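You operate a simulated robot arm through the tools that you are given. There is no shell and no other tool. Be economical: measure what you need, move in short steps, check, and stop when the job is done.

The job below is to be done with a simulated robot arm. You get a single attempt, and the scene is never put back.

Task
Drop the filings off the magnet bars into the steel tray, feeder stopped.
Fine: stop the feeder before you open the drawer; tray on the ledge before the orange lever turns; turn the lever back, then shut the drawer.
Where things are to end (x, y in the base frame): steel tray within 4 cm of [49, 6].

Only the result counts: the job must be done as asked and must still hold three seconds after the hand-in. Knocking over, shifting, dropping, spilling or breaking anything else fails it.

Robot
A 7-joint arm with a fingered hand on a trunk, on a base that drives. Base frame: it is fixed to the floor where the robot stands at the start and does not move with it; the origin is under the middle of the robot, x ahead of it, y to its left, z up. Lengths are in cm, angles in degrees, forces in N, time in s.
With the tool pointing down near the work surface it reaches from about 14 to 66 cm from the robot's upright axis, wherever it stands. Its first joint turns from -166.0 to 166.0 degrees. Places, roughly: green feed button [50, 0, 80]; ledge of the tipping table [50, 10, 40]; orange drawer lever [60, 0, 60]; tipping table [70, 20, 40]; tipping table dial [60, -20, 80]; tipping table drawer [70, 10, 60]; tipping table fan switch [60, -10, 80]; white gate knob [50, 30, 70]; white jog button [60, -20, 60]. Payload 4 kg.
The TCP is the grasp point between the finger pads, 2.6 cm short of the fingertips. In the tool frame z runs along the fingers and y along their closing line. The gripper opens to 14.8 cm. The gripper's body begins 7.3 cm behind the TCP. The gripper is a hand of 3 fingers: y runs from the thumb to the fingers, the wrist lies at [0, 0, -23.9] in the tool frame.
Orientation is that of the tool frame in the base frame, as a unit quaternion [x, y, z, w]. With the fingers straight down and closing along the base's y, the tool's x points along the base's -x, its y along +y and its z along -z.

Tools
- The arm moves only by the tool play_rows. Its argument "deltas" is a list of rows, each an object of numbers (a shift or turn left out is 0): "ax", "ay", "az": the turn, a rotation vector about the tool's x, y, z in units of 180 degrees (1.0 is 180 degrees); "dx", "dy", "dz": the shift along the tool's x, y, z in units of 200 mm (1.0 is 200 mm). In form: [{"ax": .., "ay": .., "az": .., "dx": .., "dy": .., "dz": ..}, ...]. A call has 1 to 12 rows; each row is the pose to reach, as a shift and turn from the pose commanded when the call began, along the tool's axes at that moment. A call with a number of a shift or a turn outside -1 to 1 is refused whole. Each row takes 0.2 s and may step no farther than 5 cm and 8.6 degrees from the row before; otherwise, the whole call is refused. A pose out of reach is approached as far as the arm can. The call stops where the force on the tool passes 60 N (or 10 N more than at its start, if that is more) or the arm is blocked; 0.2 s more then pass. In this call time passes only in rows, and 0.2 s behind the last. It gives the time, the measured TCP pose, the force on the tool (base axes), the opening and the grip force at its end, in the units of the frame above (readings bear some noise), with the torque about the TCP (base axes, N m) and any sound that the robot's microphone picked up.
- Cameras (640 x 400 px; columns grow to the right, rows downward): "scene" is now at [1.75, 16, 141.78]; the picture's right is [0.13, -0.99, 0.00], its down [-0.74, -0.10, -0.67] and it looks along [0.66, 0.09, -0.75] (base axes); focal length 250 px, centre (320, 200). "wrist" rides on the gripper at [6.8, -3.9, -9] in the tool frame; the picture's right is [0.50, 0.87, 0.00], its down [-0.65, 0.38, -0.65] and it looks along [-0.57, 0.33, 0.76] (tool axes); focal length 222 px, centre (320, 200). There is no depth. A picture from a camera that has moved, and an enlarged one, comes with that camera's place and axes in the base frame and with its lens.
- camera(camera): a new picture of that camera. No time passes.
- lift_body(by): slides the trunk up (or, below 0, down) by that many cm; the arm and the scene camera ride with it, the base frame stays. It gives what a move gives, with no picture.
- roll_base(legs): drives the robot by 1 to 6 legs, each [ahead, left, turn to the left] in cm, cm and degrees, along the robot's own axes; the way and the turn of a leg run together, so that a leg with both is an arc; at most 150 cm and 180 degrees a leg. The arm and the cameras ride along, it lands a little off, and it stops where it bumps. It gives what a move gives.
- move_fingers(finger1, finger2, thumb_bend): sets how far each is bent, from 0 (flat) to 1 (curled in); at 0.3 the hand is open as for a grip, at 0.7 the pads meet at the TCP. One left out holds its place. A second passes; each finger stops where it meets its share of the squeeze, and holds until it gets a number again. It is the only way to open and close the hand. It gives what a move gives, with no picture; readings hold the bend of each and the force on the fingers (four entries, about 0 where the hand has none), thumb and palm.
- head_to(pan, tilt): turns the head with the scene camera to pan (to the left, within 155 degrees either way) and tilt (down, from -29 to 69), counted from straight ahead of the robot. It gives what a move gives.
- inspect(camera, box): a new picture of the part [left, top, right, bottom] of that camera's present view, enlarged. No time passes.
- close_job(): hands the job in; it is judged then, once.

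Work in short steps. Places have to be worked out from the pictures, the camera data and where the tool is seen: move nearer, look again, correct. Check each grasp and each placing, and mend what went wrong. You have 120 turns and 78 pictures in all, those below and enlarged ones among them. Open the gripper and draw the arm clear of the work before you hand the job in, unless the task says otherwise; then end with one line.

The tools are called after ">>>" as name(argument=value, ...) on one line, values as JSON. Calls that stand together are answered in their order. play_rows: Moves the arm, as the interface text tells. Its arguments: {"type":"object","properties":{"deltas":{"type":"array","items":{"type":"object","properties":{"ax":{"type":"number"},"ay":{"type":"number"},"az":{"type":"number"},"dx":{"type":"number"},"dy":{"type":"number"},"dz":{"type":"number"}}}}},"required":["deltas"]} The other tools are called the same way: lift_body (by) slides the trunk up or down; move_fingers (finger1, finger2, thumb_bend) moves the fingers one by one; roll_base (legs) drives the base; head_to (pan, tilt) turns the head that bears the scene camera; camera (camera) takes a picture; inspect (camera, box) takes an enlarged picture of a part of a camera's view; close_job () hands the job in.

At the start:

```text
time: 0.0
tcp_pos: [39.15, 26.48, 118.12]
tool_rot: [-0.001, 1.0, 0.0, -0.001]
contact_force: [-0.7, -0.5, 0.6]
ft_torque: [-0.01, -0.01, -0.01]
gripper_width: 14.79
grip_force: 0.0
shape: jaw
bend: [0.3, 0.3, 0.3]
finger forces: [0.0, 0.1, 0.0, 0.1, 0.0, 0.1]
trunk travel left (down, up): [-38.8, 20.2]
robot x, y, heading: [-0.19, 0.29, -0.2]
head pan, tilt: [7.5, 48.2]
```

scene: 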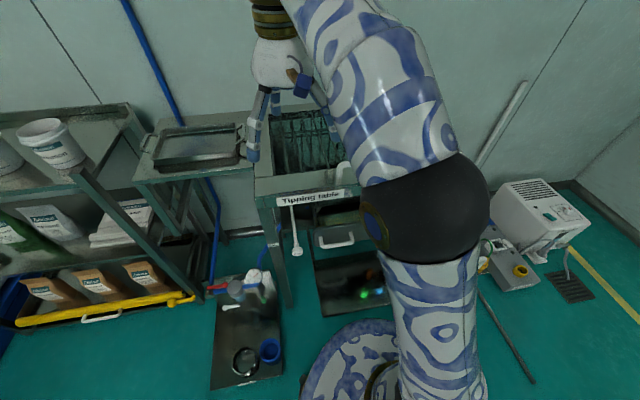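
wrist: 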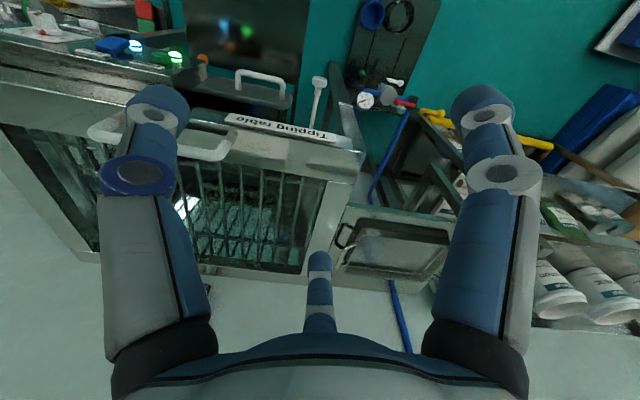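

The arm hides the front of the machine. I'll enlarge both views to find the button, lever, drawer and tray.

>>> inspect(camera="scene", box=[120, 80, 440, 320])

>>> inspect(camera="wrist", box=[0, 0, 480, 300])

```text
1.67 times, centred on (280, 200) of scene
camera zoom: at [1.75, 16.0, 141.78], right [0.13, -0.99, 0.0], down [-0.74, -0.1, -0.67], along [0.66, 0.09, -0.75], focal length 416 px, centre (387, 200)
```

zoom: 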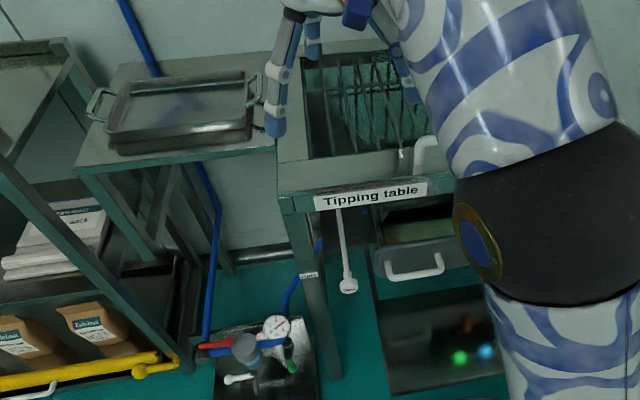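

```text
1.33 times, centred on (240, 150) of wrist
camera zoom: at [32.28, 22.57, 127.08], right [-0.5, 0.87, 0.0], down [0.65, 0.38, 0.65], along [0.57, 0.33, -0.76], focal length 296 px, centre (427, 267)
```

zoom: 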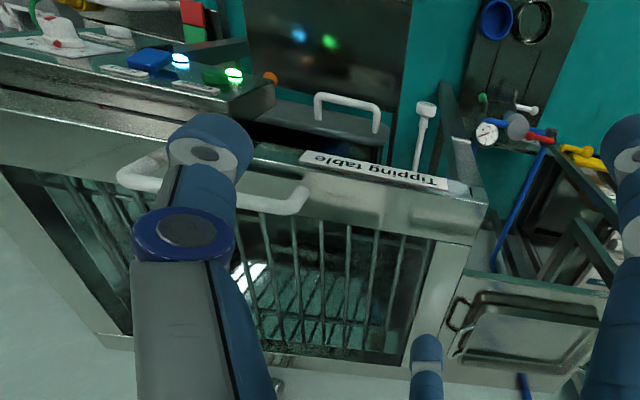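

I'll swing the arm aside to the right at its present height, so the scene camera can see the front of the machine.

>>> play_rows(deltas=[{"dx": 0.15, "dy": -0.2}, {"dx": 0.3, "dy": -0.4}, {"dx": 0.4, "dy": -0.6}, {"dx": 0.5, "dy": -0.8}, {"dx": 0.6, "dy": -1.0}])

>>> play_rows(deltas=[{"dy": -0.2}, {"dy": -0.4}, {"dy": -0.6}, {"dy": -0.8}, {"dy": -1.0}])

>>> play_rows(deltas=[{"dy": -0.2}, {"dy": -0.4}, {"dy": -0.6}, {"dy": -0.8}, {"dy": -1.0}])

>>> camera(camera="scene")

```text
time: 1.2
tcp_pos: [27.1, 6.4, 118.13]
tool_rot: [-0.002, 1.0, 0.0, 0.0]
contact_force: [0.1, 0.6, 0.6]
ft_torque: [-0.01, 0.02, 0.03]
gripper_width: 14.79
grip_force: 0.0
shape: jaw
bend: [0.3, 0.3, 0.3]
finger forces: [0.0, 0.0, 0.1, 0.0, 0.0, 0.0]
trunk travel left (down, up): [-38.8, 20.2]
robot x, y, heading: [0.15, 0.03, 0.1]
head pan, tilt: [7.5, 48.2]
```

```text
time: 2.4
tcp_pos: [27.13, -13.5, 118.02]
tool_rot: [0.0, 1.0, 0.0, -0.001]
contact_force: [0.1, -0.4, -0.5]
ft_torque: [-0.03, -0.03, 0.01]
gripper_width: 14.77
grip_force: 0.1
shape: jaw
bend: [0.3, 0.3, 0.3]
finger forces: [0.0, 0.0, 0.0, 0.0, 0.0, 0.0]
trunk travel left (down, up): [-38.8, 20.2]
robot x, y, heading: [-0.2, 0.11, -0.2]
head pan, tilt: [7.5, 48.2]
```

```text
time: 3.6
tcp_pos: [27.25, -33.45, 118.15]
tool_rot: [-0.001, 1.0, 0.0, 0.0]
contact_force: [0.0, -0.6, 0.4]
ft_torque: [0.01, -0.01, 0.01]
gripper_width: 14.81
grip_force: 0.1
shape: jaw
bend: [0.3, 0.3, 0.3]
finger forces: [0.1, 0.1, 0.1, 0.1, 0.0, 0.0]
trunk travel left (down, up): [-38.8, 20.2]
robot x, y, heading: [-0.3, -0.1, 0.2]
head pan, tilt: [7.5, 48.2]
```

```text
73 pictures are left
camera scene: at [1.74, 15.95, 141.78], right [0.13, -0.99, 0.0], down [-0.74, -0.1, -0.67], along [0.66, 0.09, -0.75], focal length 250 px, centre (320, 200)
```

scene: 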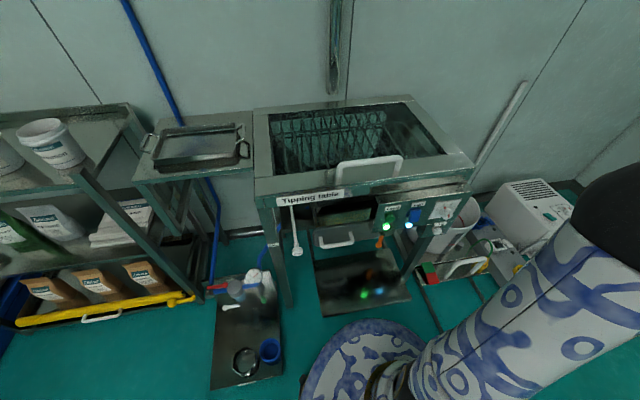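

Clear view now. I'll enlarge the machine.

>>> inspect(camera="scene", box=[240, 90, 480, 240])

>>> inspect(camera="scene", box=[280, 180, 440, 320])

>>> inspect(camera="scene", box=[120, 100, 280, 200])

```text
2.67 times, centred on (360, 165) of scene
camera zoom: at [1.74, 15.95, 141.78], right [0.13, -0.99, 0.0], down [-0.74, -0.1, -0.67], along [0.66, 0.09, -0.75], focal length 666 px, centre (213, 293)
```

zoom: 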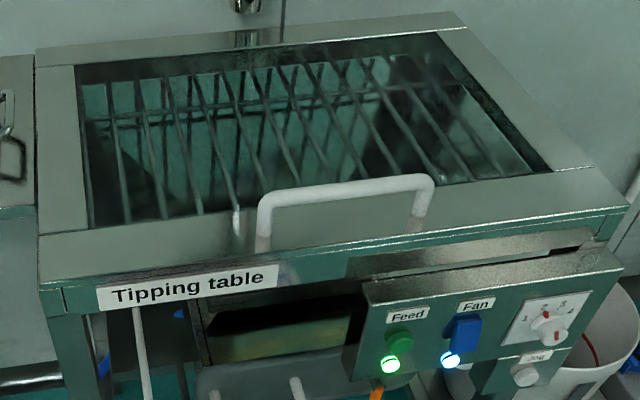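

```text
2.86 times, centred on (360, 250) of scene
camera zoom: at [1.74, 15.95, 141.78], right [0.13, -0.99, 0.0], down [-0.74, -0.1, -0.67], along [0.66, 0.09, -0.75], focal length 713 px, centre (206, 57)
```

zoom: 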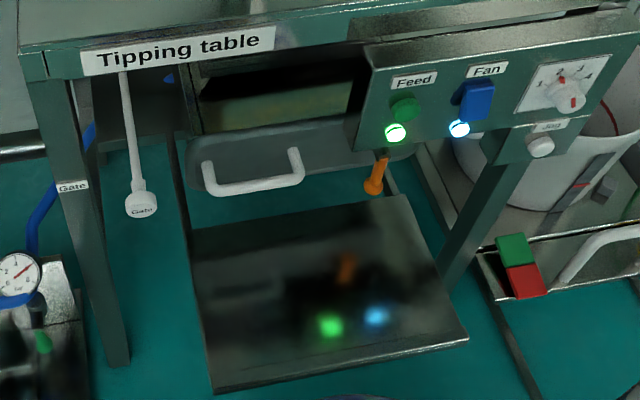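

```text
4.00 times, centred on (200, 150) of scene
camera zoom: at [1.74, 15.95, 141.78], right [0.13, -0.99, 0.0], down [-0.74, -0.1, -0.67], along [0.66, 0.09, -0.75], focal length 999 px, centre (800, 400)
```

zoom: 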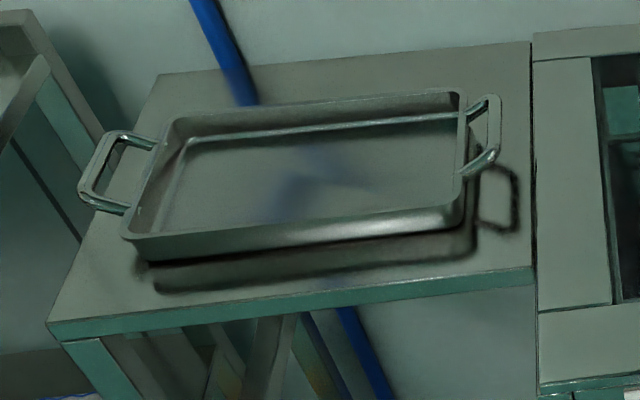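

The machine is yawed about -17° and the ledge centre comes out near (49, 5, 40). To locate the button, lever and handle properly I'll bring the wrist camera in front of the panel.

>>> play_rows(deltas=[{"dy": 0.2}, {"dy": 0.4}, {"dy": 0.6}, {"dy": 0.8}, {"dy": 1.0}])

>>> play_rows(deltas=[{"dy": 0.1, "dz": 0.2}, {"dy": 0.2, "dz": 0.4}, {"dy": 0.3, "dz": 0.6}])

>>> camera(camera="wrist")

```text
time: 4.8
tcp_pos: [27.06, -13.3, 118.08]
tool_rot: [0.0, 1.0, -0.001, 0.0]
contact_force: [0.7, 1.0, -1.0]
ft_torque: [-0.02, -0.01, 0.0]
gripper_width: 14.8
grip_force: 0.1
shape: jaw
bend: [0.3, 0.3, 0.3]
finger forces: [0.0, 0.0, 0.0, 0.0, 0.0, 0.0]
trunk travel left (down, up): [-38.8, 20.2]
robot x, y, heading: [-0.2, 0.16, -0.0]
head pan, tilt: [7.5, 48.2]
```

```text
time: 5.6
tcp_pos: [27.03, -7.26, 106.16]
tool_rot: [0.001, 1.0, 0.0, 0.0]
contact_force: [-0.3, 0.1, -0.2]
ft_torque: [0.02, -0.01, 0.0]
gripper_width: 14.8
grip_force: 0.1
shape: jaw
bend: [0.3, 0.3, 0.3]
finger forces: [0.1, 0.0, 0.0, 0.1, 0.0, 0.0]
trunk travel left (down, up): [-38.8, 20.2]
robot x, y, heading: [-0.06, 0.03, -0.0]
head pan, tilt: [7.5, 48.2]
```

```text
69 pictures are left
camera wrist: at [20.24, -11.28, 115.19], right [-0.5, 0.87, 0.0], down [0.65, 0.38, 0.65], along [0.57, 0.33, -0.76], focal length 222 px, centre (320, 200)
```

wrist: 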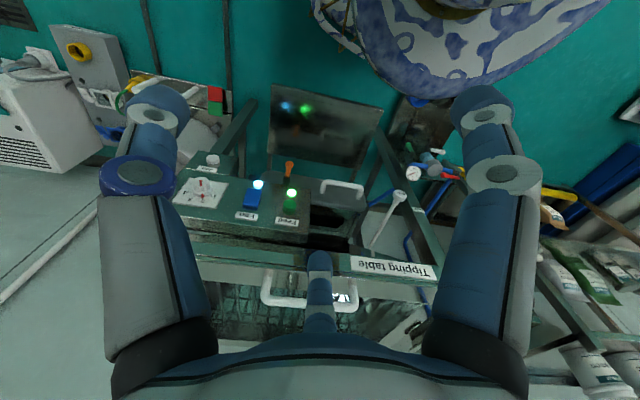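

The wrist picture is upside down but shows the whole panel. I'll enlarge it to measure.

>>> inspect(camera="wrist", box=[170, 120, 410, 270])

```text
2.67 times, centred on (290, 195) of wrist
camera zoom: at [20.24, -11.28, 115.19], right [-0.5, 0.87, 0.0], down [0.65, 0.38, 0.65], along [0.57, 0.33, -0.76], focal length 592 px, centre (400, 213)
```

zoom: 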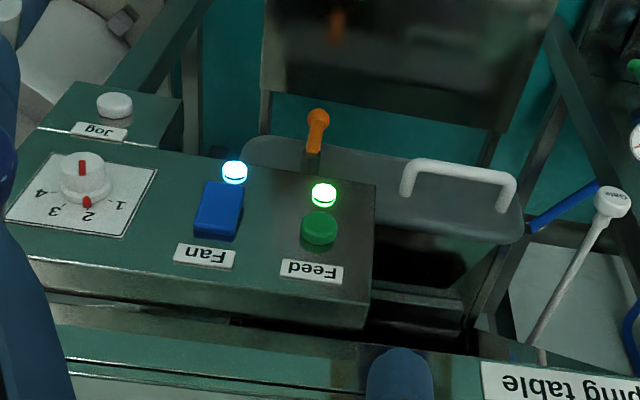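

Triangulating both views: feed button ≈ (53.7, 0, 77.5), lever pivot ≈ (58.8, -0.6, 59.5) with its knob hanging to z≈53, drawer handle bar centre ≈ (52.3, 16, 59.8). The bar is 11 cm long and runs along (0.31, -0.95). I'll close the fingers into a point and turn the tool toward the panel.

>>> move_fingers(finger1=0.7, finger2=0.7, thumb_bend=0.7)

>>> play_rows(deltas=[{"dx": -0.0875, "dy": 0.03, "dz": 0.0875, "ax": -0.00635, "ay": -0.0413, "az": -0.011}, {"dx": -0.175, "dy": 0.06, "dz": 0.175, "ax": -0.0127, "ay": -0.0827, "az": -0.022}, {"dx": -0.2625, "dy": 0.09, "dz": 0.2625, "ax": -0.01905, "ay": -0.124, "az": -0.033}, {"dx": -0.35, "dy": 0.12, "dz": 0.35, "ax": -0.0254, "ay": -0.1653, "az": -0.044}, {"dx": -0.4375, "dy": 0.15, "dz": 0.4375, "ax": -0.03175, "ay": -0.2066, "az": -0.0551}, {"dx": -0.525, "dy": 0.18, "dz": 0.525, "ax": -0.0381, "ay": -0.248, "az": -0.0661}, {"dx": -0.6125, "dy": 0.21, "dz": 0.6125, "ax": -0.04445, "ay": -0.2893, "az": -0.0771}, {"dx": -0.7, "dy": 0.24, "dz": 0.7, "ax": -0.0508, "ay": -0.3306, "az": -0.0881}])

>>> camera(camera="scene")

```text
time: 6.6
tcp_pos: [26.96, -7.3, 106.15]
tool_rot: [0.0, 1.0, -0.001, 0.0]
contact_force: [0.1, -0.4, -0.2]
ft_torque: [-0.01, -0.02, 0.01]
gripper_width: 0.01
grip_force: 0.1
shape: fingers
bend: [0.69, 0.69, 0.7]
finger forces: [0.1, 0.1, 0.1, 0.1, 0.1, 0.1]
trunk travel left (down, up): [-38.8, 20.2]
robot x, y, heading: [0.12, 0.24, -0.3]
head pan, tilt: [7.5, 48.2]
```

```text
time: 8.4
tcp_pos: [45.77, -5.25, 95.25]
tool_rot: [-0.134, 0.855, 0.077, 0.495]
contact_force: [0.7, -0.4, 0.1]
ft_torque: [-0.01, -0.01, -0.02]
gripper_width: 0.0
grip_force: 0.0
shape: fingers
bend: [0.69, 0.69, 0.7]
finger forces: [0.0, 0.0, 0.0, 0.1, 0.1, 0.0]
out of reach, approached as far as the arm can: row 6, 7, 8
trunk travel left (down, up): [-38.8, 20.2]
robot x, y, heading: [0.38, 0.05, 0.0]
head pan, tilt: [7.5, 48.2]
```

```text
67 pictures are left
camera scene: at [1.76, 15.98, 141.74], right [0.13, -0.99, 0.0], down [-0.74, -0.1, -0.67], along [0.66, 0.09, -0.75], focal length 250 px, centre (320, 200)
```

scene: 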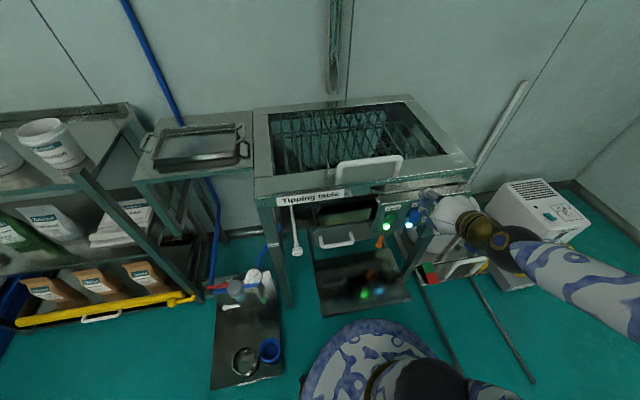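

The arm is near a reach limit, but the orientation is right. Lowering the trunk by 16.4 cm brings the fingertips to button height, still about 7 cm in front of the panel.

>>> lift_body(by=-16.4)

>>> camera(camera="wrist")

>>> camera(camera="scene")

```text
time: 10.3
tcp_pos: [45.71, -5.26, 78.76]
tool_rot: [-0.133, 0.856, 0.076, 0.494]
contact_force: [0.2, -0.3, 0.0]
ft_torque: [-0.02, 0.01, 0.03]
gripper_width: 0.02
grip_force: 0.0
shape: fingers
bend: [0.69, 0.69, 0.7]
finger forces: [0.1, 0.1, 0.0, 0.0, 0.0, 0.0]
trunk travel left (down, up): [-22.4, 36.6]
robot x, y, heading: [0.15, -0.17, -0.1]
head pan, tilt: [7.5, 48.2]
```

```text
66 pictures are left
camera wrist: at [36.13, -12.48, 77.42], right [-0.5, 0.75, -0.43], down [-0.34, 0.29, 0.89], along [0.8, 0.6, 0.11], focal length 222 px, centre (320, 200)
```

wrist: 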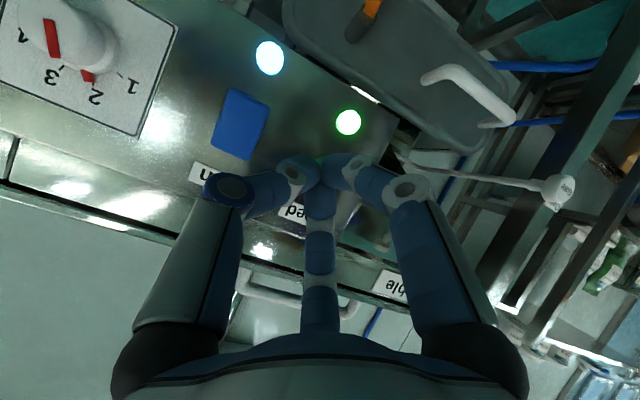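

```text
65 pictures are left
camera scene: at [1.74, 15.98, 125.38], right [0.13, -0.99, 0.0], down [-0.74, -0.1, -0.67], along [0.66, 0.09, -0.75], focal length 250 px, centre (320, 200)
```

scene: 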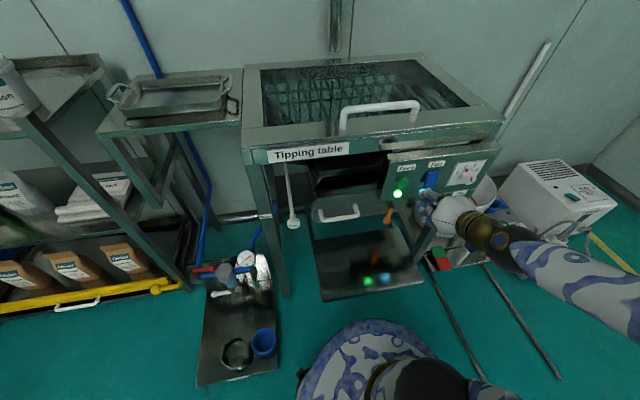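

The lamp re-measures at (54, 0, 72), which agrees. I'll shift 2.6 cm sideways to line up with the button and check that the arm follows.

>>> play_rows(deltas=[{"dy": 0.065}, {"dy": 0.13}])

```text
time: 10.9
tcp_pos: [46.1, -3.3, 79.51]
tool_rot: [-0.133, 0.857, 0.077, 0.492]
contact_force: [0.2, 0.2, -0.6]
ft_torque: [0.02, 0.0, 0.02]
gripper_width: 0.0
grip_force: 0.0
shape: fingers
bend: [0.69, 0.69, 0.7]
finger forces: [0.0, 0.1, 0.0, 0.0, 0.1, 0.1]
out of reach, approached as far as the arm can: row 1, 2
trunk travel left (down, up): [-22.4, 36.6]
robot x, y, heading: [0.28, -0.1, -0.2]
head pan, tilt: [7.5, 48.2]
```

The commanded pose seems to lag behind the clipped one, so I'll step outward partway and compare with the reading.

>>> play_rows(deltas=[{"dx": -0.16, "dy": -0.1025, "dz": 0.1275}])

```text
time: 11.3
tcp_pos: [50.46, -4.09, 81.0]
tool_rot: [-0.133, 0.855, 0.077, 0.495]
contact_force: [-0.2, 0.1, 0.2]
ft_torque: [0.02, 0.02, 0.04]
gripper_width: 0.01
grip_force: 0.1
shape: fingers
bend: [0.69, 0.69, 0.7]
finger forces: [0.0, 0.0, 0.0, 0.0, 0.1, 0.0]
trunk travel left (down, up): [-22.4, 36.6]
robot x, y, heading: [0.07, -0.23, -0.1]
head pan, tilt: [7.5, 48.2]
```

Commands are relative to the measured pose. I'll now align about 2 cm in front of the button.

>>> play_rows(deltas=[{"dx": 0.0985, "dy": 0.1465, "dz": 0.0585}])

>>> inspect(camera="scene", box=[360, 140, 520, 260])

>>> camera(camera="wrist")

```text
time: 11.7
tcp_pos: [49.54, -1.56, 78.72]
tool_rot: [-0.133, 0.856, 0.078, 0.494]
contact_force: [-0.6, -0.3, 0.7]
ft_torque: [0.04, 0.01, 0.02]
gripper_width: 0.01
grip_force: 0.1
shape: fingers
bend: [0.69, 0.69, 0.7]
finger forces: [0.1, 0.0, 0.0, 0.1, 0.0, 0.1]
trunk travel left (down, up): [-22.4, 36.6]
robot x, y, heading: [0.04, -0.35, -0.0]
head pan, tilt: [7.5, 48.2]
```

```text
3.33 times, centred on (440, 200) of scene
camera zoom: at [1.74, 15.95, 125.38], right [0.13, -0.99, 0.0], down [-0.74, -0.1, -0.67], along [0.66, 0.09, -0.75], focal length 832 px, centre (-80, 200)
```

zoom: 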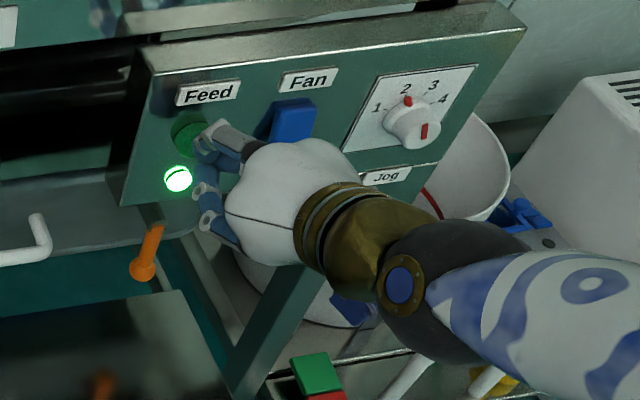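

```text
63 pictures are left
camera wrist: at [39.88, -8.73, 77.32], right [-0.5, 0.75, -0.43], down [-0.34, 0.29, 0.89], along [0.8, 0.6, 0.11], focal length 222 px, centre (320, 200)
```

wrist: 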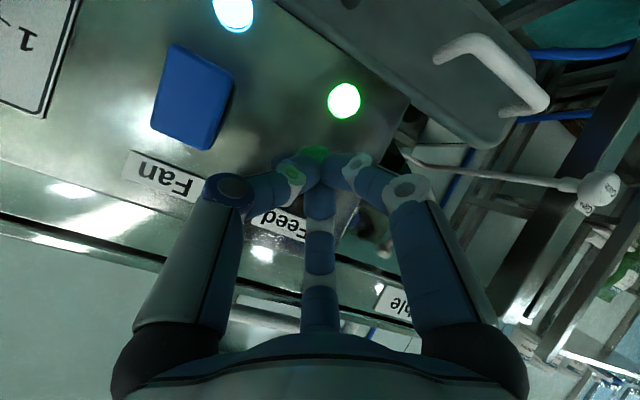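

Fingertips are in front of the green button. I'll push in along the panel normal in small steps.

>>> play_rows(deltas=[{"dx": -0.025, "dz": 0.0433}, {"dx": -0.0375, "dz": 0.065}, {"dx": -0.05, "dz": 0.0866}, {"dx": -0.0575, "dz": 0.0996}])

>>> inspect(camera="scene", box=[360, 140, 520, 260])

```text
time: 12.7
tcp_pos: [51.46, -1.04, 78.62]
tool_rot: [-0.131, 0.857, 0.076, 0.493]
contact_force: [-28.7, -13.4, -3.8]
ft_torque: [-0.14, 0.37, -0.32]
gripper_width: 0.03
grip_force: 19.3
shape: fingers
bend: [0.69, 0.71, 0.71]
finger forces: [0.0, 11.5, 0.0, 0.0, 26.8, 0.0]
trunk travel left (down, up): [-22.4, 36.6]
robot x, y, heading: [-0.13, -0.17, -0.1]
head pan, tilt: [7.5, 48.2]
heard: click
```

```text
3.33 times, centred on (440, 200) of scene
camera zoom: at [1.48, 15.84, 125.39], right [0.13, -0.99, 0.0], down [-0.74, -0.1, -0.67], along [0.66, 0.09, -0.74], focal length 832 px, centre (-80, 200)
```

zoom: 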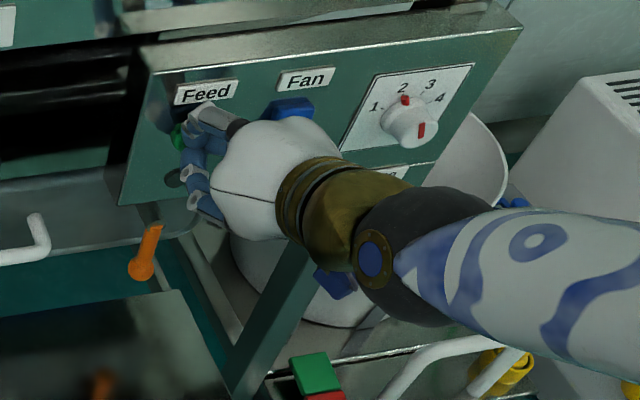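

Click heard and the feed lamp is dark. I'll retreat along the normal and confirm.

>>> play_rows(deltas=[{"dx": 0.1, "dz": -0.1732}, {"dx": 0.15, "dy": -0.1, "dz": -0.26}, {"dx": 0.15, "dy": -0.3, "dz": -0.26}, {"dx": 0.15, "dy": -0.5, "dz": -0.26}])

>>> camera(camera="scene")

```text
time: 13.7
tcp_pos: [49.13, -11.93, 78.92]
tool_rot: [-0.132, 0.856, 0.076, 0.493]
contact_force: [0.7, 0.3, -0.5]
ft_torque: [0.0, 0.0, -0.02]
gripper_width: 0.04
grip_force: 0.1
shape: fingers
bend: [0.69, 0.7, 0.7]
finger forces: [0.0, 0.0, 0.0, 0.0, 0.0, 0.0]
trunk travel left (down, up): [-22.4, 36.6]
robot x, y, heading: [-0.3, -0.02, -0.2]
head pan, tilt: [7.5, 48.2]
```

```text
61 pictures are left
camera scene: at [1.74, 16.01, 125.38], right [0.13, -0.99, 0.0], down [-0.74, -0.1, -0.67], along [0.66, 0.09, -0.75], focal length 250 px, centre (320, 200)
```

scene: 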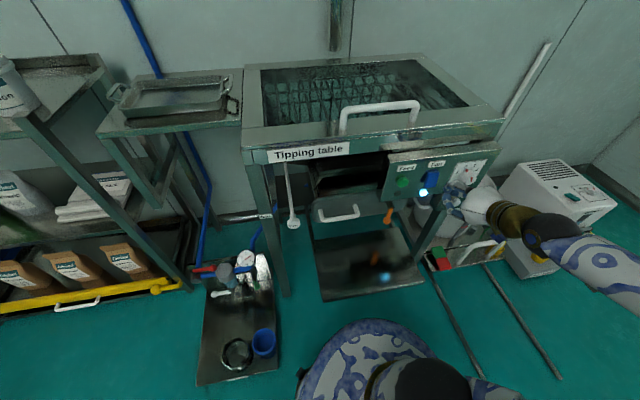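

Feeder stopped, fan untouched. Next I'll measure the tray from this second camera height.

>>> inspect(camera="scene", box=[90, 60, 250, 160])

>>> inspect(camera="scene", box=[150, 220, 430, 400])

```text
4.00 times, centred on (170, 110) of scene
camera zoom: at [1.74, 16.01, 125.38], right [0.13, -0.99, 0.0], down [-0.74, -0.1, -0.67], along [0.66, 0.09, -0.75], focal length 999 px, centre (920, 560)
```

zoom: 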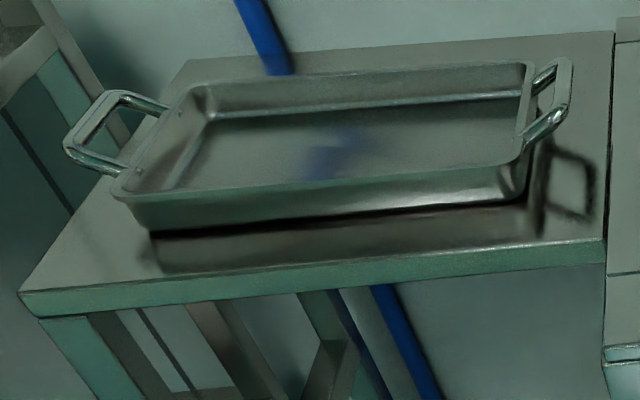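

```text
2.22 times, centred on (290, 310) of scene
camera zoom: at [1.74, 16.01, 125.38], right [0.13, -0.99, 0.0], down [-0.74, -0.1, -0.67], along [0.66, 0.09, -0.75], focal length 555 px, centre (387, -44)
```

zoom: 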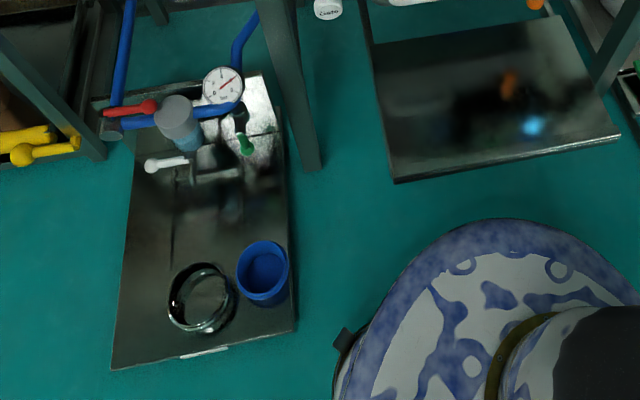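

The tray is about 25×17.5×4.5 cm: front rim from (54.2, 74.4) to (59.9, 50), rim z≈94, centre ≈ (65.4, 65). That's out of reach from here, and a floor platform stands to my left. I'll look down to see how near my base could get.

>>> head_to(pan=40, tilt=69)

>>> camera(camera="scene")

```text
time: 14.7
tcp_pos: [48.96, -11.82, 78.85]
tool_rot: [-0.132, 0.856, 0.076, 0.494]
contact_force: [-0.4, 0.1, 0.4]
ft_torque: [-0.02, 0.0, 0.01]
gripper_width: 0.06
grip_force: 0.1
shape: fingers
bend: [0.69, 0.7, 0.7]
finger forces: [0.0, 0.0, 0.0, 0.1, 0.1, 0.0]
trunk travel left (down, up): [-22.4, 36.6]
robot x, y, heading: [0.26, 0.03, 0.0]
head pan, tilt: [40.0, 68.8]
```

```text
58 pictures are left
camera scene: at [-1.76, 18.54, 122.94], right [0.64, -0.77, 0.0], down [-0.71, -0.6, -0.36], along [0.28, 0.23, -0.93], focal length 250 px, centre (320, 200)
```

scene: 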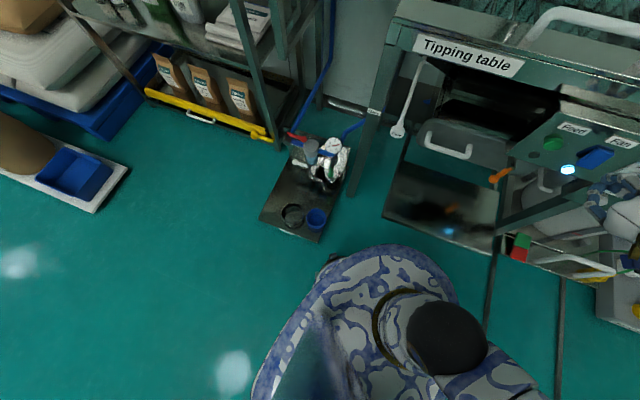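

The dome I saw rides with the trunk, so the real base is smaller and there is room to drive forward and a little left. First I'll raise the trunk and turn the tool back down, clear of the machine.

>>> lift_body(by=34)

>>> play_rows(deltas=[{"ay": 0.0417, "dx": 0.025, "dy": 0.05, "dz": -0.044}, {"ay": 0.0833, "dx": 0.05, "dy": 0.1, "dz": -0.0875}, {"ay": 0.125, "dx": 0.075, "dy": 0.15, "dz": -0.131}, {"ay": 0.1667, "dx": 0.1, "dy": 0.2, "dz": -0.175}, {"ay": 0.2083, "dx": 0.125, "dy": 0.25, "dz": -0.22}, {"ay": 0.25, "dx": 0.15, "dy": 0.3, "dz": -0.26}, {"ay": 0.2917, "dx": 0.175, "dy": 0.35, "dz": -0.306}, {"ay": 0.3333, "dx": 0.2, "dy": 0.39, "dz": -0.35}])

```text
time: 18.0
tcp_pos: [49.01, -11.91, 112.89]
tool_rot: [-0.132, 0.856, 0.076, 0.493]
contact_force: [-0.1, 0.0, 0.4]
ft_torque: [-0.01, 0.02, 0.0]
gripper_width: 0.06
grip_force: 0.3
shape: fingers
bend: [0.69, 0.7, 0.7]
finger forces: [0.1, 0.0, 0.1, 0.0, 0.0, 0.1]
trunk travel left (down, up): [-56.4, 2.6]
robot x, y, heading: [-0.26, -0.39, -0.0]
head pan, tilt: [40.0, 68.8]
```

```text
time: 19.8
tcp_pos: [39.09, -6.87, 112.98]
tool_rot: [-0.153, 0.988, -0.001, -0.001]
contact_force: [-0.8, 0.4, -0.5]
ft_torque: [0.01, 0.01, 0.0]
gripper_width: 0.06
grip_force: 0.0
shape: fingers
bend: [0.69, 0.7, 0.7]
finger forces: [0.0, 0.1, 0.0, 0.0, 0.0, 0.0]
trunk travel left (down, up): [-56.4, 2.6]
robot x, y, heading: [0.24, -0.44, -0.2]
head pan, tilt: [40.0, 68.8]
```

Now I'll drive a modest 10 cm ahead and 6 cm left and take a look.

>>> roll_base(legs=[[10, 0, 0], [0, 6, 0]])

>>> camera(camera="scene")

```text
time: 21.5
tcp_pos: [49.06, -0.78, 112.97]
tool_rot: [-0.153, 0.988, -0.001, 0.0]
contact_force: [0.4, 1.0, 0.0]
ft_torque: [-0.05, -0.01, -0.02]
gripper_width: 0.04
grip_force: 0.1
shape: fingers
bend: [0.69, 0.7, 0.7]
finger forces: [0.1, 0.1, 0.0, 0.0, 0.1, 0.1]
trunk travel left (down, up): [-56.4, 2.6]
robot x, y, heading: [10.2, 5.81, -0.2]
head pan, tilt: [40.0, 68.8]
```

```text
57 pictures are left
camera scene: at [8.28, 24.65, 156.93], right [0.64, -0.77, 0.0], down [-0.71, -0.6, -0.36], along [0.28, 0.23, -0.93], focal length 250 px, centre (320, 200)
```

scene: 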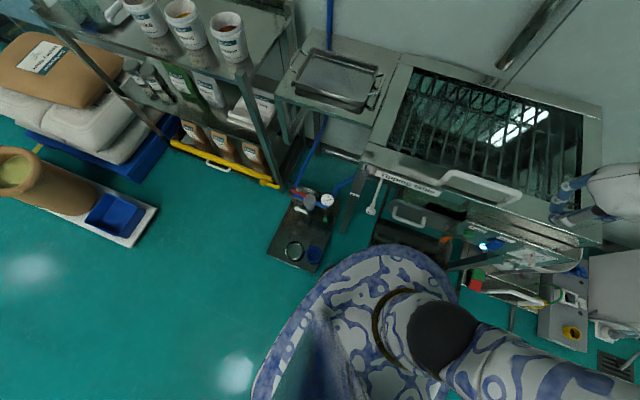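

The tray is well visible from above. I'll enlarge it to refine the coordinates.

>>> inspect(camera="scene", box=[270, 25, 410, 125])

```text
4.00 times, centred on (340, 75) of scene
camera zoom: at [8.28, 24.65, 156.93], right [0.64, -0.77, 0.0], down [-0.71, -0.6, -0.36], along [0.28, 0.23, -0.93], focal length 999 px, centre (240, 700)
```

zoom: 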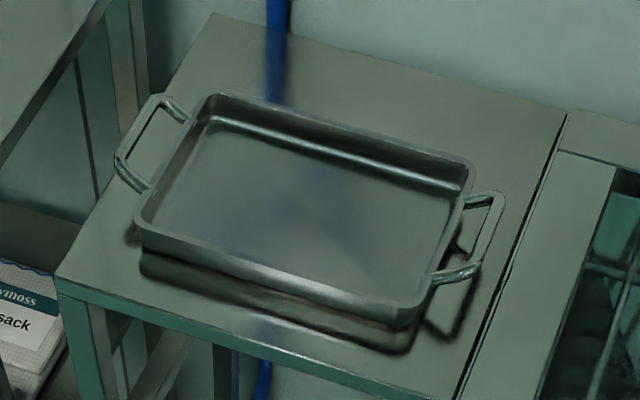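

Refined values: tray centre (65.5, 65), front rim midpoint (57.7, 62.5), rim z≈94, yaw ≈17°. I'll swing the arm left above the machine toward the tray and see how far it reaches.

>>> play_rows(deltas=[{"dx": -0.07, "dy": 0.2265}, {"dx": -0.1425, "dy": 0.453}, {"dx": -0.2137, "dy": 0.6795}, {"dx": -0.285, "dy": 0.906}])

>>> play_rows(deltas=[{"dx": -0.07, "dy": 0.2265}, {"dx": -0.1425, "dy": 0.453}, {"dx": -0.2137, "dy": 0.6795}, {"dx": -0.285, "dy": 0.906}])

>>> play_rows(deltas=[{"dx": -0.07, "dy": 0.2265}, {"dx": -0.1425, "dy": 0.453}, {"dx": -0.2137, "dy": 0.6795}, {"dx": -0.285, "dy": 0.906}])

>>> move_fingers(finger1=0.5, finger2=0.5, thumb_bend=0.5)

```text
time: 22.5
tcp_pos: [49.36, 18.11, 112.82]
tool_rot: [-0.153, 0.988, 0.0, -0.001]
contact_force: [-0.4, 0.1, -0.1]
ft_torque: [0.0, 0.0, 0.0]
gripper_width: 0.06
grip_force: 0.2
shape: fingers
bend: [0.69, 0.7, 0.7]
finger forces: [0.1, 0.1, 0.0, 0.0, 0.0, 0.0]
trunk travel left (down, up): [-56.4, 2.6]
robot x, y, heading: [10.04, 6.02, -0.1]
head pan, tilt: [40.0, 68.8]
```

```text
time: 23.5
tcp_pos: [49.0, 37.33, 113.03]
tool_rot: [-0.153, 0.988, 0.0, -0.001]
contact_force: [-0.2, -0.2, 0.2]
ft_torque: [-0.01, 0.0, 0.01]
gripper_width: 0.05
grip_force: 0.1
shape: fingers
bend: [0.69, 0.7, 0.7]
finger forces: [0.0, 0.0, 0.1, 0.0, 0.0, 0.0]
trunk travel left (down, up): [-56.4, 2.6]
robot x, y, heading: [10.01, 5.88, -0.1]
head pan, tilt: [40.0, 68.8]
```

```text
time: 24.5
tcp_pos: [48.94, 56.34, 112.96]
tool_rot: [-0.152, 0.988, -0.001, -0.002]
contact_force: [-0.3, 0.1, 1.1]
ft_torque: [-0.05, 0.01, -0.01]
gripper_width: 0.05
grip_force: 0.1
shape: fingers
bend: [0.69, 0.7, 0.7]
finger forces: [0.1, 0.0, 0.0, 0.1, 0.1, 0.0]
trunk travel left (down, up): [-56.4, 2.6]
robot x, y, heading: [10.02, 5.98, -0.3]
head pan, tilt: [40.0, 68.8]
```

```text
time: 25.5
tcp_pos: [49.0, 56.31, 112.96]
tool_rot: [-0.152, 0.988, 0.0, 0.0]
contact_force: [0.4, 0.2, -0.5]
ft_torque: [0.01, 0.0, 0.0]
gripper_width: 6.16
grip_force: 0.1
shape: fingers
bend: [0.5, 0.5, 0.5]
finger forces: [0.0, 0.0, 0.0, 0.0, 0.0, 0.0]
trunk travel left (down, up): [-56.4, 2.6]
robot x, y, heading: [10.14, 6.21, -0.0]
head pan, tilt: [40.0, 68.8]
```

Reach holds at this radius, and the opening is 6.2 cm. I'll turn the hand 90° so it closes across the tray's front wall, and extend over the rim midpoint at z≈104.

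>>> play_rows(deltas=[{"az": 0.0455}, {"az": 0.091}, {"az": 0.1365}, {"az": 0.182, "dx": -0.05, "dy": 0.02, "dz": 0.05}, {"az": 0.2275, "dx": -0.1, "dy": 0.04, "dz": 0.1}, {"az": 0.273, "dx": -0.17, "dy": 0.06, "dz": 0.15}, {"az": 0.3185, "dx": -0.24, "dy": 0.08, "dz": 0.2}, {"az": 0.364, "dx": -0.31, "dy": 0.1, "dz": 0.25}, {"az": 0.4095, "dx": -0.38, "dy": 0.12, "dz": 0.3}, {"az": 0.455, "dx": -0.45, "dy": 0.145, "dz": 0.38}, {"az": 0.5, "dx": -0.51, "dy": 0.165, "dz": 0.45}])

>>> camera(camera="scene")

```text
time: 27.9
tcp_pos: [54.98, 57.54, 102.84]
tool_rot: [0.591, 0.806, -0.001, 0.0]
contact_force: [0.5, -0.6, 1.0]
ft_torque: [-0.01, -0.02, 0.02]
gripper_width: 6.13
grip_force: 0.1
shape: fingers
bend: [0.5, 0.5, 0.5]
finger forces: [0.1, 0.1, 0.0, 0.0, 0.1, 0.0]
out of reach, approached as far as the arm can: row 6, 7, 8, 9, 10, 11
trunk travel left (down, up): [-56.4, 2.6]
robot x, y, heading: [9.97, 6.23, -0.1]
head pan, tilt: [40.0, 68.8]
```

```text
55 pictures are left
camera scene: at [8.26, 24.56, 156.95], right [0.64, -0.77, 0.0], down [-0.71, -0.6, -0.36], along [0.28, 0.23, -0.93], focal length 250 px, centre (320, 200)
```

scene: 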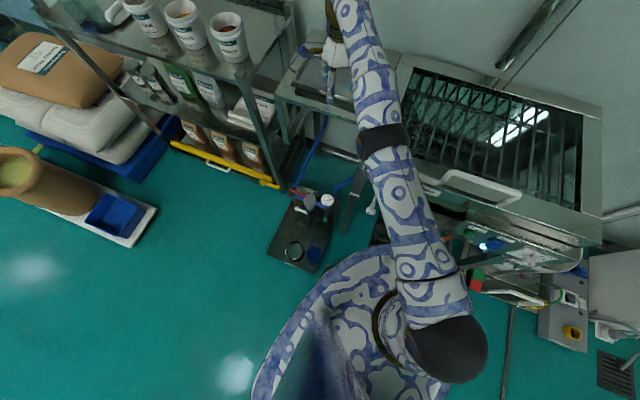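

The arm ran out of reach at about 68 cm radius. Driving another 9 cm ahead and 2 cm left will bring the rim within reach, and the hand stays well above the tray.

>>> roll_base(legs=[[5, 0, 0], [4, 2, 0]])

>>> play_rows(deltas=[{"dx": 0.05, "dy": -0.1}, {"dx": 0.13, "dy": -0.2}, {"dx": 0.25, "dy": -0.28}])

>>> camera(camera="wrist")

>>> camera(camera="scene")

```text
time: 29.3
tcp_pos: [64.07, 59.63, 102.77]
tool_rot: [0.591, 0.807, -0.002, -0.001]
contact_force: [0.6, -0.2, -0.1]
ft_torque: [-0.02, 0.01, 0.01]
gripper_width: 6.17
grip_force: 0.1
shape: fingers
bend: [0.5, 0.5, 0.5]
finger forces: [0.0, 0.0, 0.0, 0.0, 0.0, 0.0]
trunk travel left (down, up): [-56.4, 2.6]
robot x, y, heading: [19.19, 8.07, -0.2]
head pan, tilt: [40.0, 68.8]
```

```text
time: 30.1
tcp_pos: [57.65, 63.73, 102.83]
tool_rot: [0.59, 0.807, -0.004, 0.0]
contact_force: [-0.3, -0.7, 0.2]
ft_torque: [0.0, 0.02, 0.0]
gripper_width: 6.17
grip_force: 0.0
shape: fingers
bend: [0.5, 0.5, 0.5]
finger forces: [0.0, 0.1, 0.1, 0.0, 0.1, 0.0]
out of reach, approached as far as the arm can: row 1, 2, 3
trunk travel left (down, up): [-56.4, 2.6]
robot x, y, heading: [19.07, 7.88, -0.1]
head pan, tilt: [40.0, 68.8]
```

```text
54 pictures are left
camera wrist: at [51.73, 68.98, 111.86], right [0.67, 0.74, -0.01], down [0.56, -0.51, 0.65], along [0.48, -0.44, -0.76], focal length 222 px, centre (320, 200)
```

wrist: 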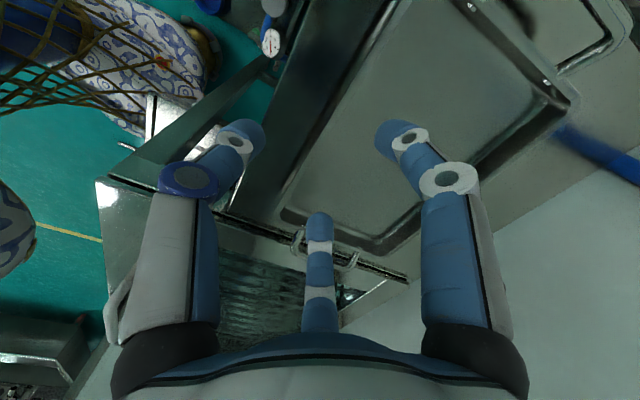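

```text
53 pictures are left
camera scene: at [17.21, 26.61, 156.94], right [0.64, -0.77, 0.0], down [-0.71, -0.6, -0.36], along [0.28, 0.23, -0.93], focal length 250 px, centre (320, 200)
```

scene: 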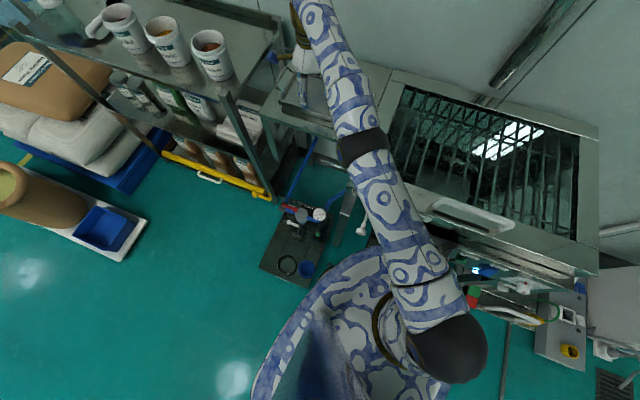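

The base moved freely. The TCP is now about 0.3 cm inside the estimated front rim line. I'll check the rim position from the wrist view.

>>> inspect(camera="wrist", box=[200, 0, 440, 150])

>>> inspect(camera="wrist", box=[200, 140, 440, 290])

```text
2.67 times, centred on (320, 75) of wrist
camera zoom: at [51.73, 68.98, 111.86], right [0.67, 0.74, -0.01], down [0.56, -0.51, 0.65], along [0.48, -0.44, -0.76], focal length 592 px, centre (320, 533)
```

zoom: 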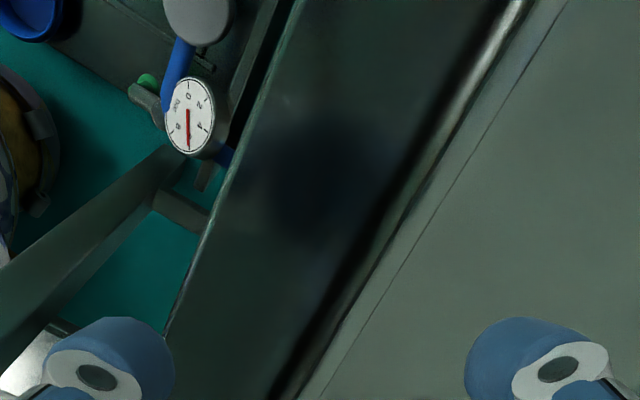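

```text
2.67 times, centred on (320, 215) of wrist
camera zoom: at [51.73, 68.98, 111.86], right [0.67, 0.74, -0.01], down [0.56, -0.51, 0.65], along [0.48, -0.44, -0.76], focal length 592 px, centre (320, 160)
```

zoom: 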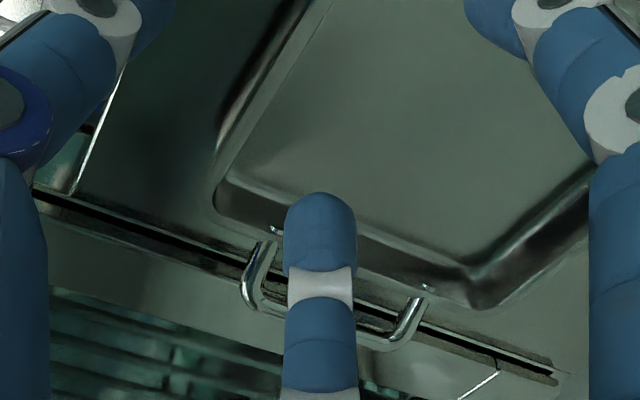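

The wrist view puts the rim within 0.3 cm of the TCP, so alignment is good. I'll open a bit more and descend with the fingers straddling the front wall.

>>> move_fingers(finger1=0.42, finger2=0.42, thumb_bend=0.42)

>>> play_rows(deltas=[{"dz": 0.16}, {"dz": 0.32}])

>>> camera(camera="wrist")

```text
time: 31.1
tcp_pos: [57.63, 63.7, 102.85]
tool_rot: [0.591, 0.807, -0.003, -0.001]
contact_force: [0.0, -0.5, -0.4]
ft_torque: [0.02, -0.02, 0.01]
gripper_width: 8.81
grip_force: 0.0
shape: fingers
bend: [0.42, 0.42, 0.42]
finger forces: [0.0, 0.0, 0.0, 0.0, 0.0, 0.0]
trunk travel left (down, up): [-56.4, 2.6]
robot x, y, heading: [19.1, 8.11, 0.0]
head pan, tilt: [40.0, 68.8]
```

```text
time: 31.7
tcp_pos: [58.3, 64.5, 96.67]
tool_rot: [0.591, 0.807, -0.003, 0.0]
contact_force: [0.1, 0.8, 1.2]
ft_torque: [0.01, -0.02, 0.0]
gripper_width: 8.81
grip_force: 0.0
shape: fingers
bend: [0.42, 0.42, 0.42]
finger forces: [0.0, 0.0, 0.1, 0.0, 0.1, 0.0]
out of reach, approached as far as the arm can: row 1, 2
trunk travel left (down, up): [-56.4, 2.6]
robot x, y, heading: [19.08, 7.97, 0.2]
head pan, tilt: [40.0, 68.8]
```

```text
50 pictures are left
camera wrist: at [52.45, 69.77, 105.6], right [0.67, 0.74, -0.01], down [0.56, -0.51, 0.65], along [0.48, -0.44, -0.76], focal length 222 px, centre (320, 200)
```

wrist: 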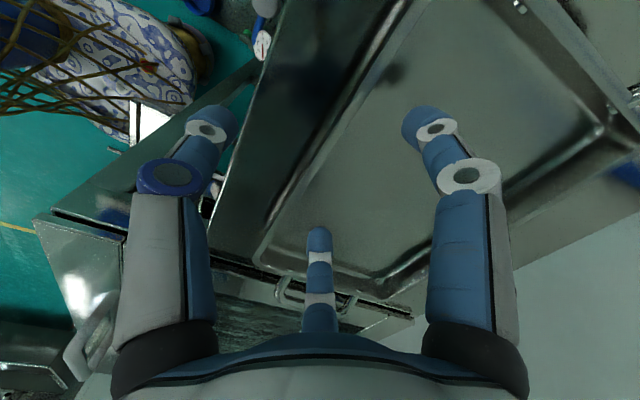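

The trunk is a cleaner way to go down, since the arm is at its limit. I'll first correct the hand 1 cm back and 1.5 cm toward the rim's middle, then lower the trunk to z≈93.

>>> play_rows(deltas=[{"dx": -0.075, "dy": -0.05}])

>>> lift_body(by=-2.6)

>>> camera(camera="wrist")

```text
time: 32.1
tcp_pos: [58.69, 64.32, 96.8]
tool_rot: [0.591, 0.807, -0.001, 0.0]
contact_force: [0.2, 0.0, -0.4]
ft_torque: [-0.04, 0.01, 0.0]
gripper_width: 8.79
grip_force: 0.0
shape: fingers
bend: [0.42, 0.42, 0.42]
finger forces: [0.0, 0.0, 0.1, 0.1, 0.0, 0.0]
out of reach, approached as far as the arm can: row 1
trunk travel left (down, up): [-56.4, 2.6]
robot x, y, heading: [19.25, 7.87, -0.0]
head pan, tilt: [40.0, 68.8]
```

```text
time: 32.8
tcp_pos: [58.61, 64.32, 94.24]
tool_rot: [0.59, 0.807, -0.002, 0.0]
contact_force: [0.5, 0.8, 0.6]
ft_torque: [0.01, -0.01, 0.01]
gripper_width: 8.83
grip_force: 0.1
shape: fingers
bend: [0.42, 0.42, 0.42]
finger forces: [0.1, 0.0, 0.0, 0.0, 0.0, 0.0]
trunk travel left (down, up): [-53.8, 5.2]
robot x, y, heading: [18.84, 7.98, 0.3]
head pan, tilt: [40.0, 68.8]
```

```text
49 pictures are left
camera wrist: at [52.82, 69.5, 103.28], right [0.67, 0.74, -0.01], down [0.56, -0.51, 0.65], along [0.48, -0.44, -0.76], focal length 222 px, centre (320, 200)
```

wrist: 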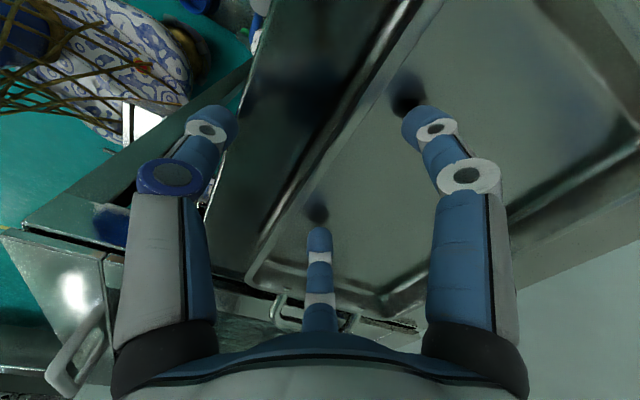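

The wall sits between the thumb (outside) and the fingers (inside). I'll lower another centimetre and close.

>>> lift_body(by=-1.1)

>>> move_fingers(finger1=0.72, finger2=0.72, thumb_bend=0.72)

>>> camera(camera="wrist")

```text
time: 33.4
tcp_pos: [58.53, 64.27, 93.47]
tool_rot: [0.59, 0.807, 0.001, 0.0]
contact_force: [-1.4, 0.7, 24.4]
ft_torque: [-0.12, -0.8, 0.0]
gripper_width: 8.92
grip_force: 12.4
shape: fingers
bend: [0.42, 0.41, 0.42]
finger forces: [9.0, 15.9, 0.0, 0.1, 0.0, 0.0]
trunk travel left (down, up): [-52.7, 6.3]
robot x, y, heading: [18.92, 8.27, -0.1]
head pan, tilt: [40.0, 68.8]
```

```text
time: 34.4
tcp_pos: [58.64, 64.06, 93.33]
tool_rot: [0.591, 0.807, -0.001, 0.001]
contact_force: [1.9, -2.6, 27.3]
ft_torque: [-1.04, -1.09, 0.0]
gripper_width: 0.16
grip_force: 15.7
shape: fingers
bend: [0.71, 0.36, 0.69]
finger forces: [2.6, 23.7, 0.1, 0.0, 5.0, 0.0]
trunk travel left (down, up): [-52.7, 6.3]
robot x, y, heading: [18.78, 8.2, -0.2]
head pan, tilt: [40.0, 68.8]
```

```text
48 pictures are left
camera wrist: at [52.75, 69.32, 102.34], right [0.67, 0.74, 0.0], down [0.56, -0.51, 0.65], along [0.48, -0.44, -0.76], focal length 222 px, centre (320, 200)
```

wrist: 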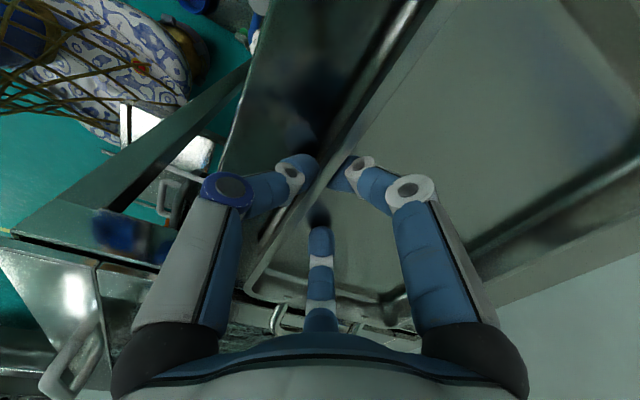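

The fingertips touched the tray floor and finger 2 is stuck. I'll reopen slightly, raise 0.9 cm and close again.

>>> move_fingers(finger1=0.5, finger2=0.45, thumb_bend=0.55)

>>> lift_body(by=1.0)

>>> move_fingers(finger1=0.75, finger2=0.75, thumb_bend=0.75)

>>> camera(camera="wrist")

```text
time: 35.4
tcp_pos: [58.49, 64.24, 93.67]
tool_rot: [0.591, 0.807, 0.001, 0.0]
contact_force: [-3.1, 1.0, 44.6]
ft_torque: [-0.73, -1.25, 0.1]
gripper_width: 4.08
grip_force: 22.8
shape: fingers
bend: [0.56, 0.43, 0.55]
finger forces: [15.5, 29.5, 0.0, 0.0, 0.0, 0.0]
trunk travel left (down, up): [-52.7, 6.3]
robot x, y, heading: [19.06, 8.01, 0.2]
head pan, tilt: [40.0, 68.8]
```

```text
time: 36.0
tcp_pos: [58.63, 64.29, 93.98]
tool_rot: [0.59, 0.807, -0.004, 0.0]
contact_force: [0.1, 0.0, -0.5]
ft_torque: [0.01, -0.04, -0.01]
gripper_width: 5.35
grip_force: 0.0
shape: fingers
bend: [0.5, 0.45, 0.55]
finger forces: [0.0, 0.0, 0.0, 0.1, 0.0, 0.0]
trunk travel left (down, up): [-53.7, 5.3]
robot x, y, heading: [18.79, 8.04, -0.2]
head pan, tilt: [40.0, 68.8]
```

```text
time: 37.0
tcp_pos: [58.66, 64.22, 94.08]
tool_rot: [0.591, 0.807, -0.003, 0.0]
contact_force: [0.5, -0.5, -0.8]
ft_torque: [0.0, 0.02, 0.01]
gripper_width: 0.09
grip_force: 10.1
shape: fingers
bend: [0.72, 0.72, 0.72]
finger forces: [5.5, 5.7, 0.1, 0.0, 8.9, 0.0]
trunk travel left (down, up): [-53.7, 5.3]
robot x, y, heading: [19.37, 8.4, 0.1]
head pan, tilt: [40.0, 68.8]
```

```text
47 pictures are left
camera wrist: at [52.83, 69.51, 103.16], right [0.67, 0.74, -0.01], down [0.56, -0.51, 0.65], along [0.48, -0.44, -0.76], focal length 222 px, centre (320, 200)
```

wrist: 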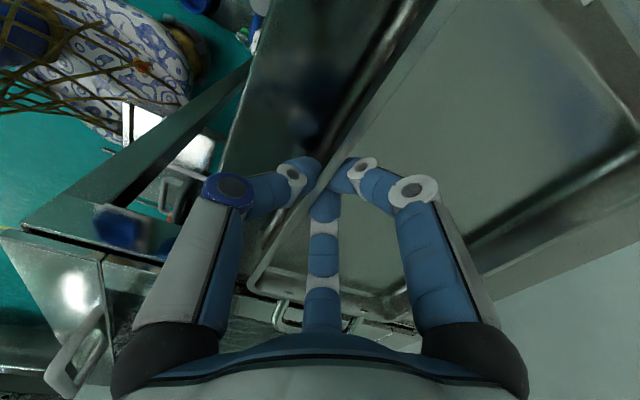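

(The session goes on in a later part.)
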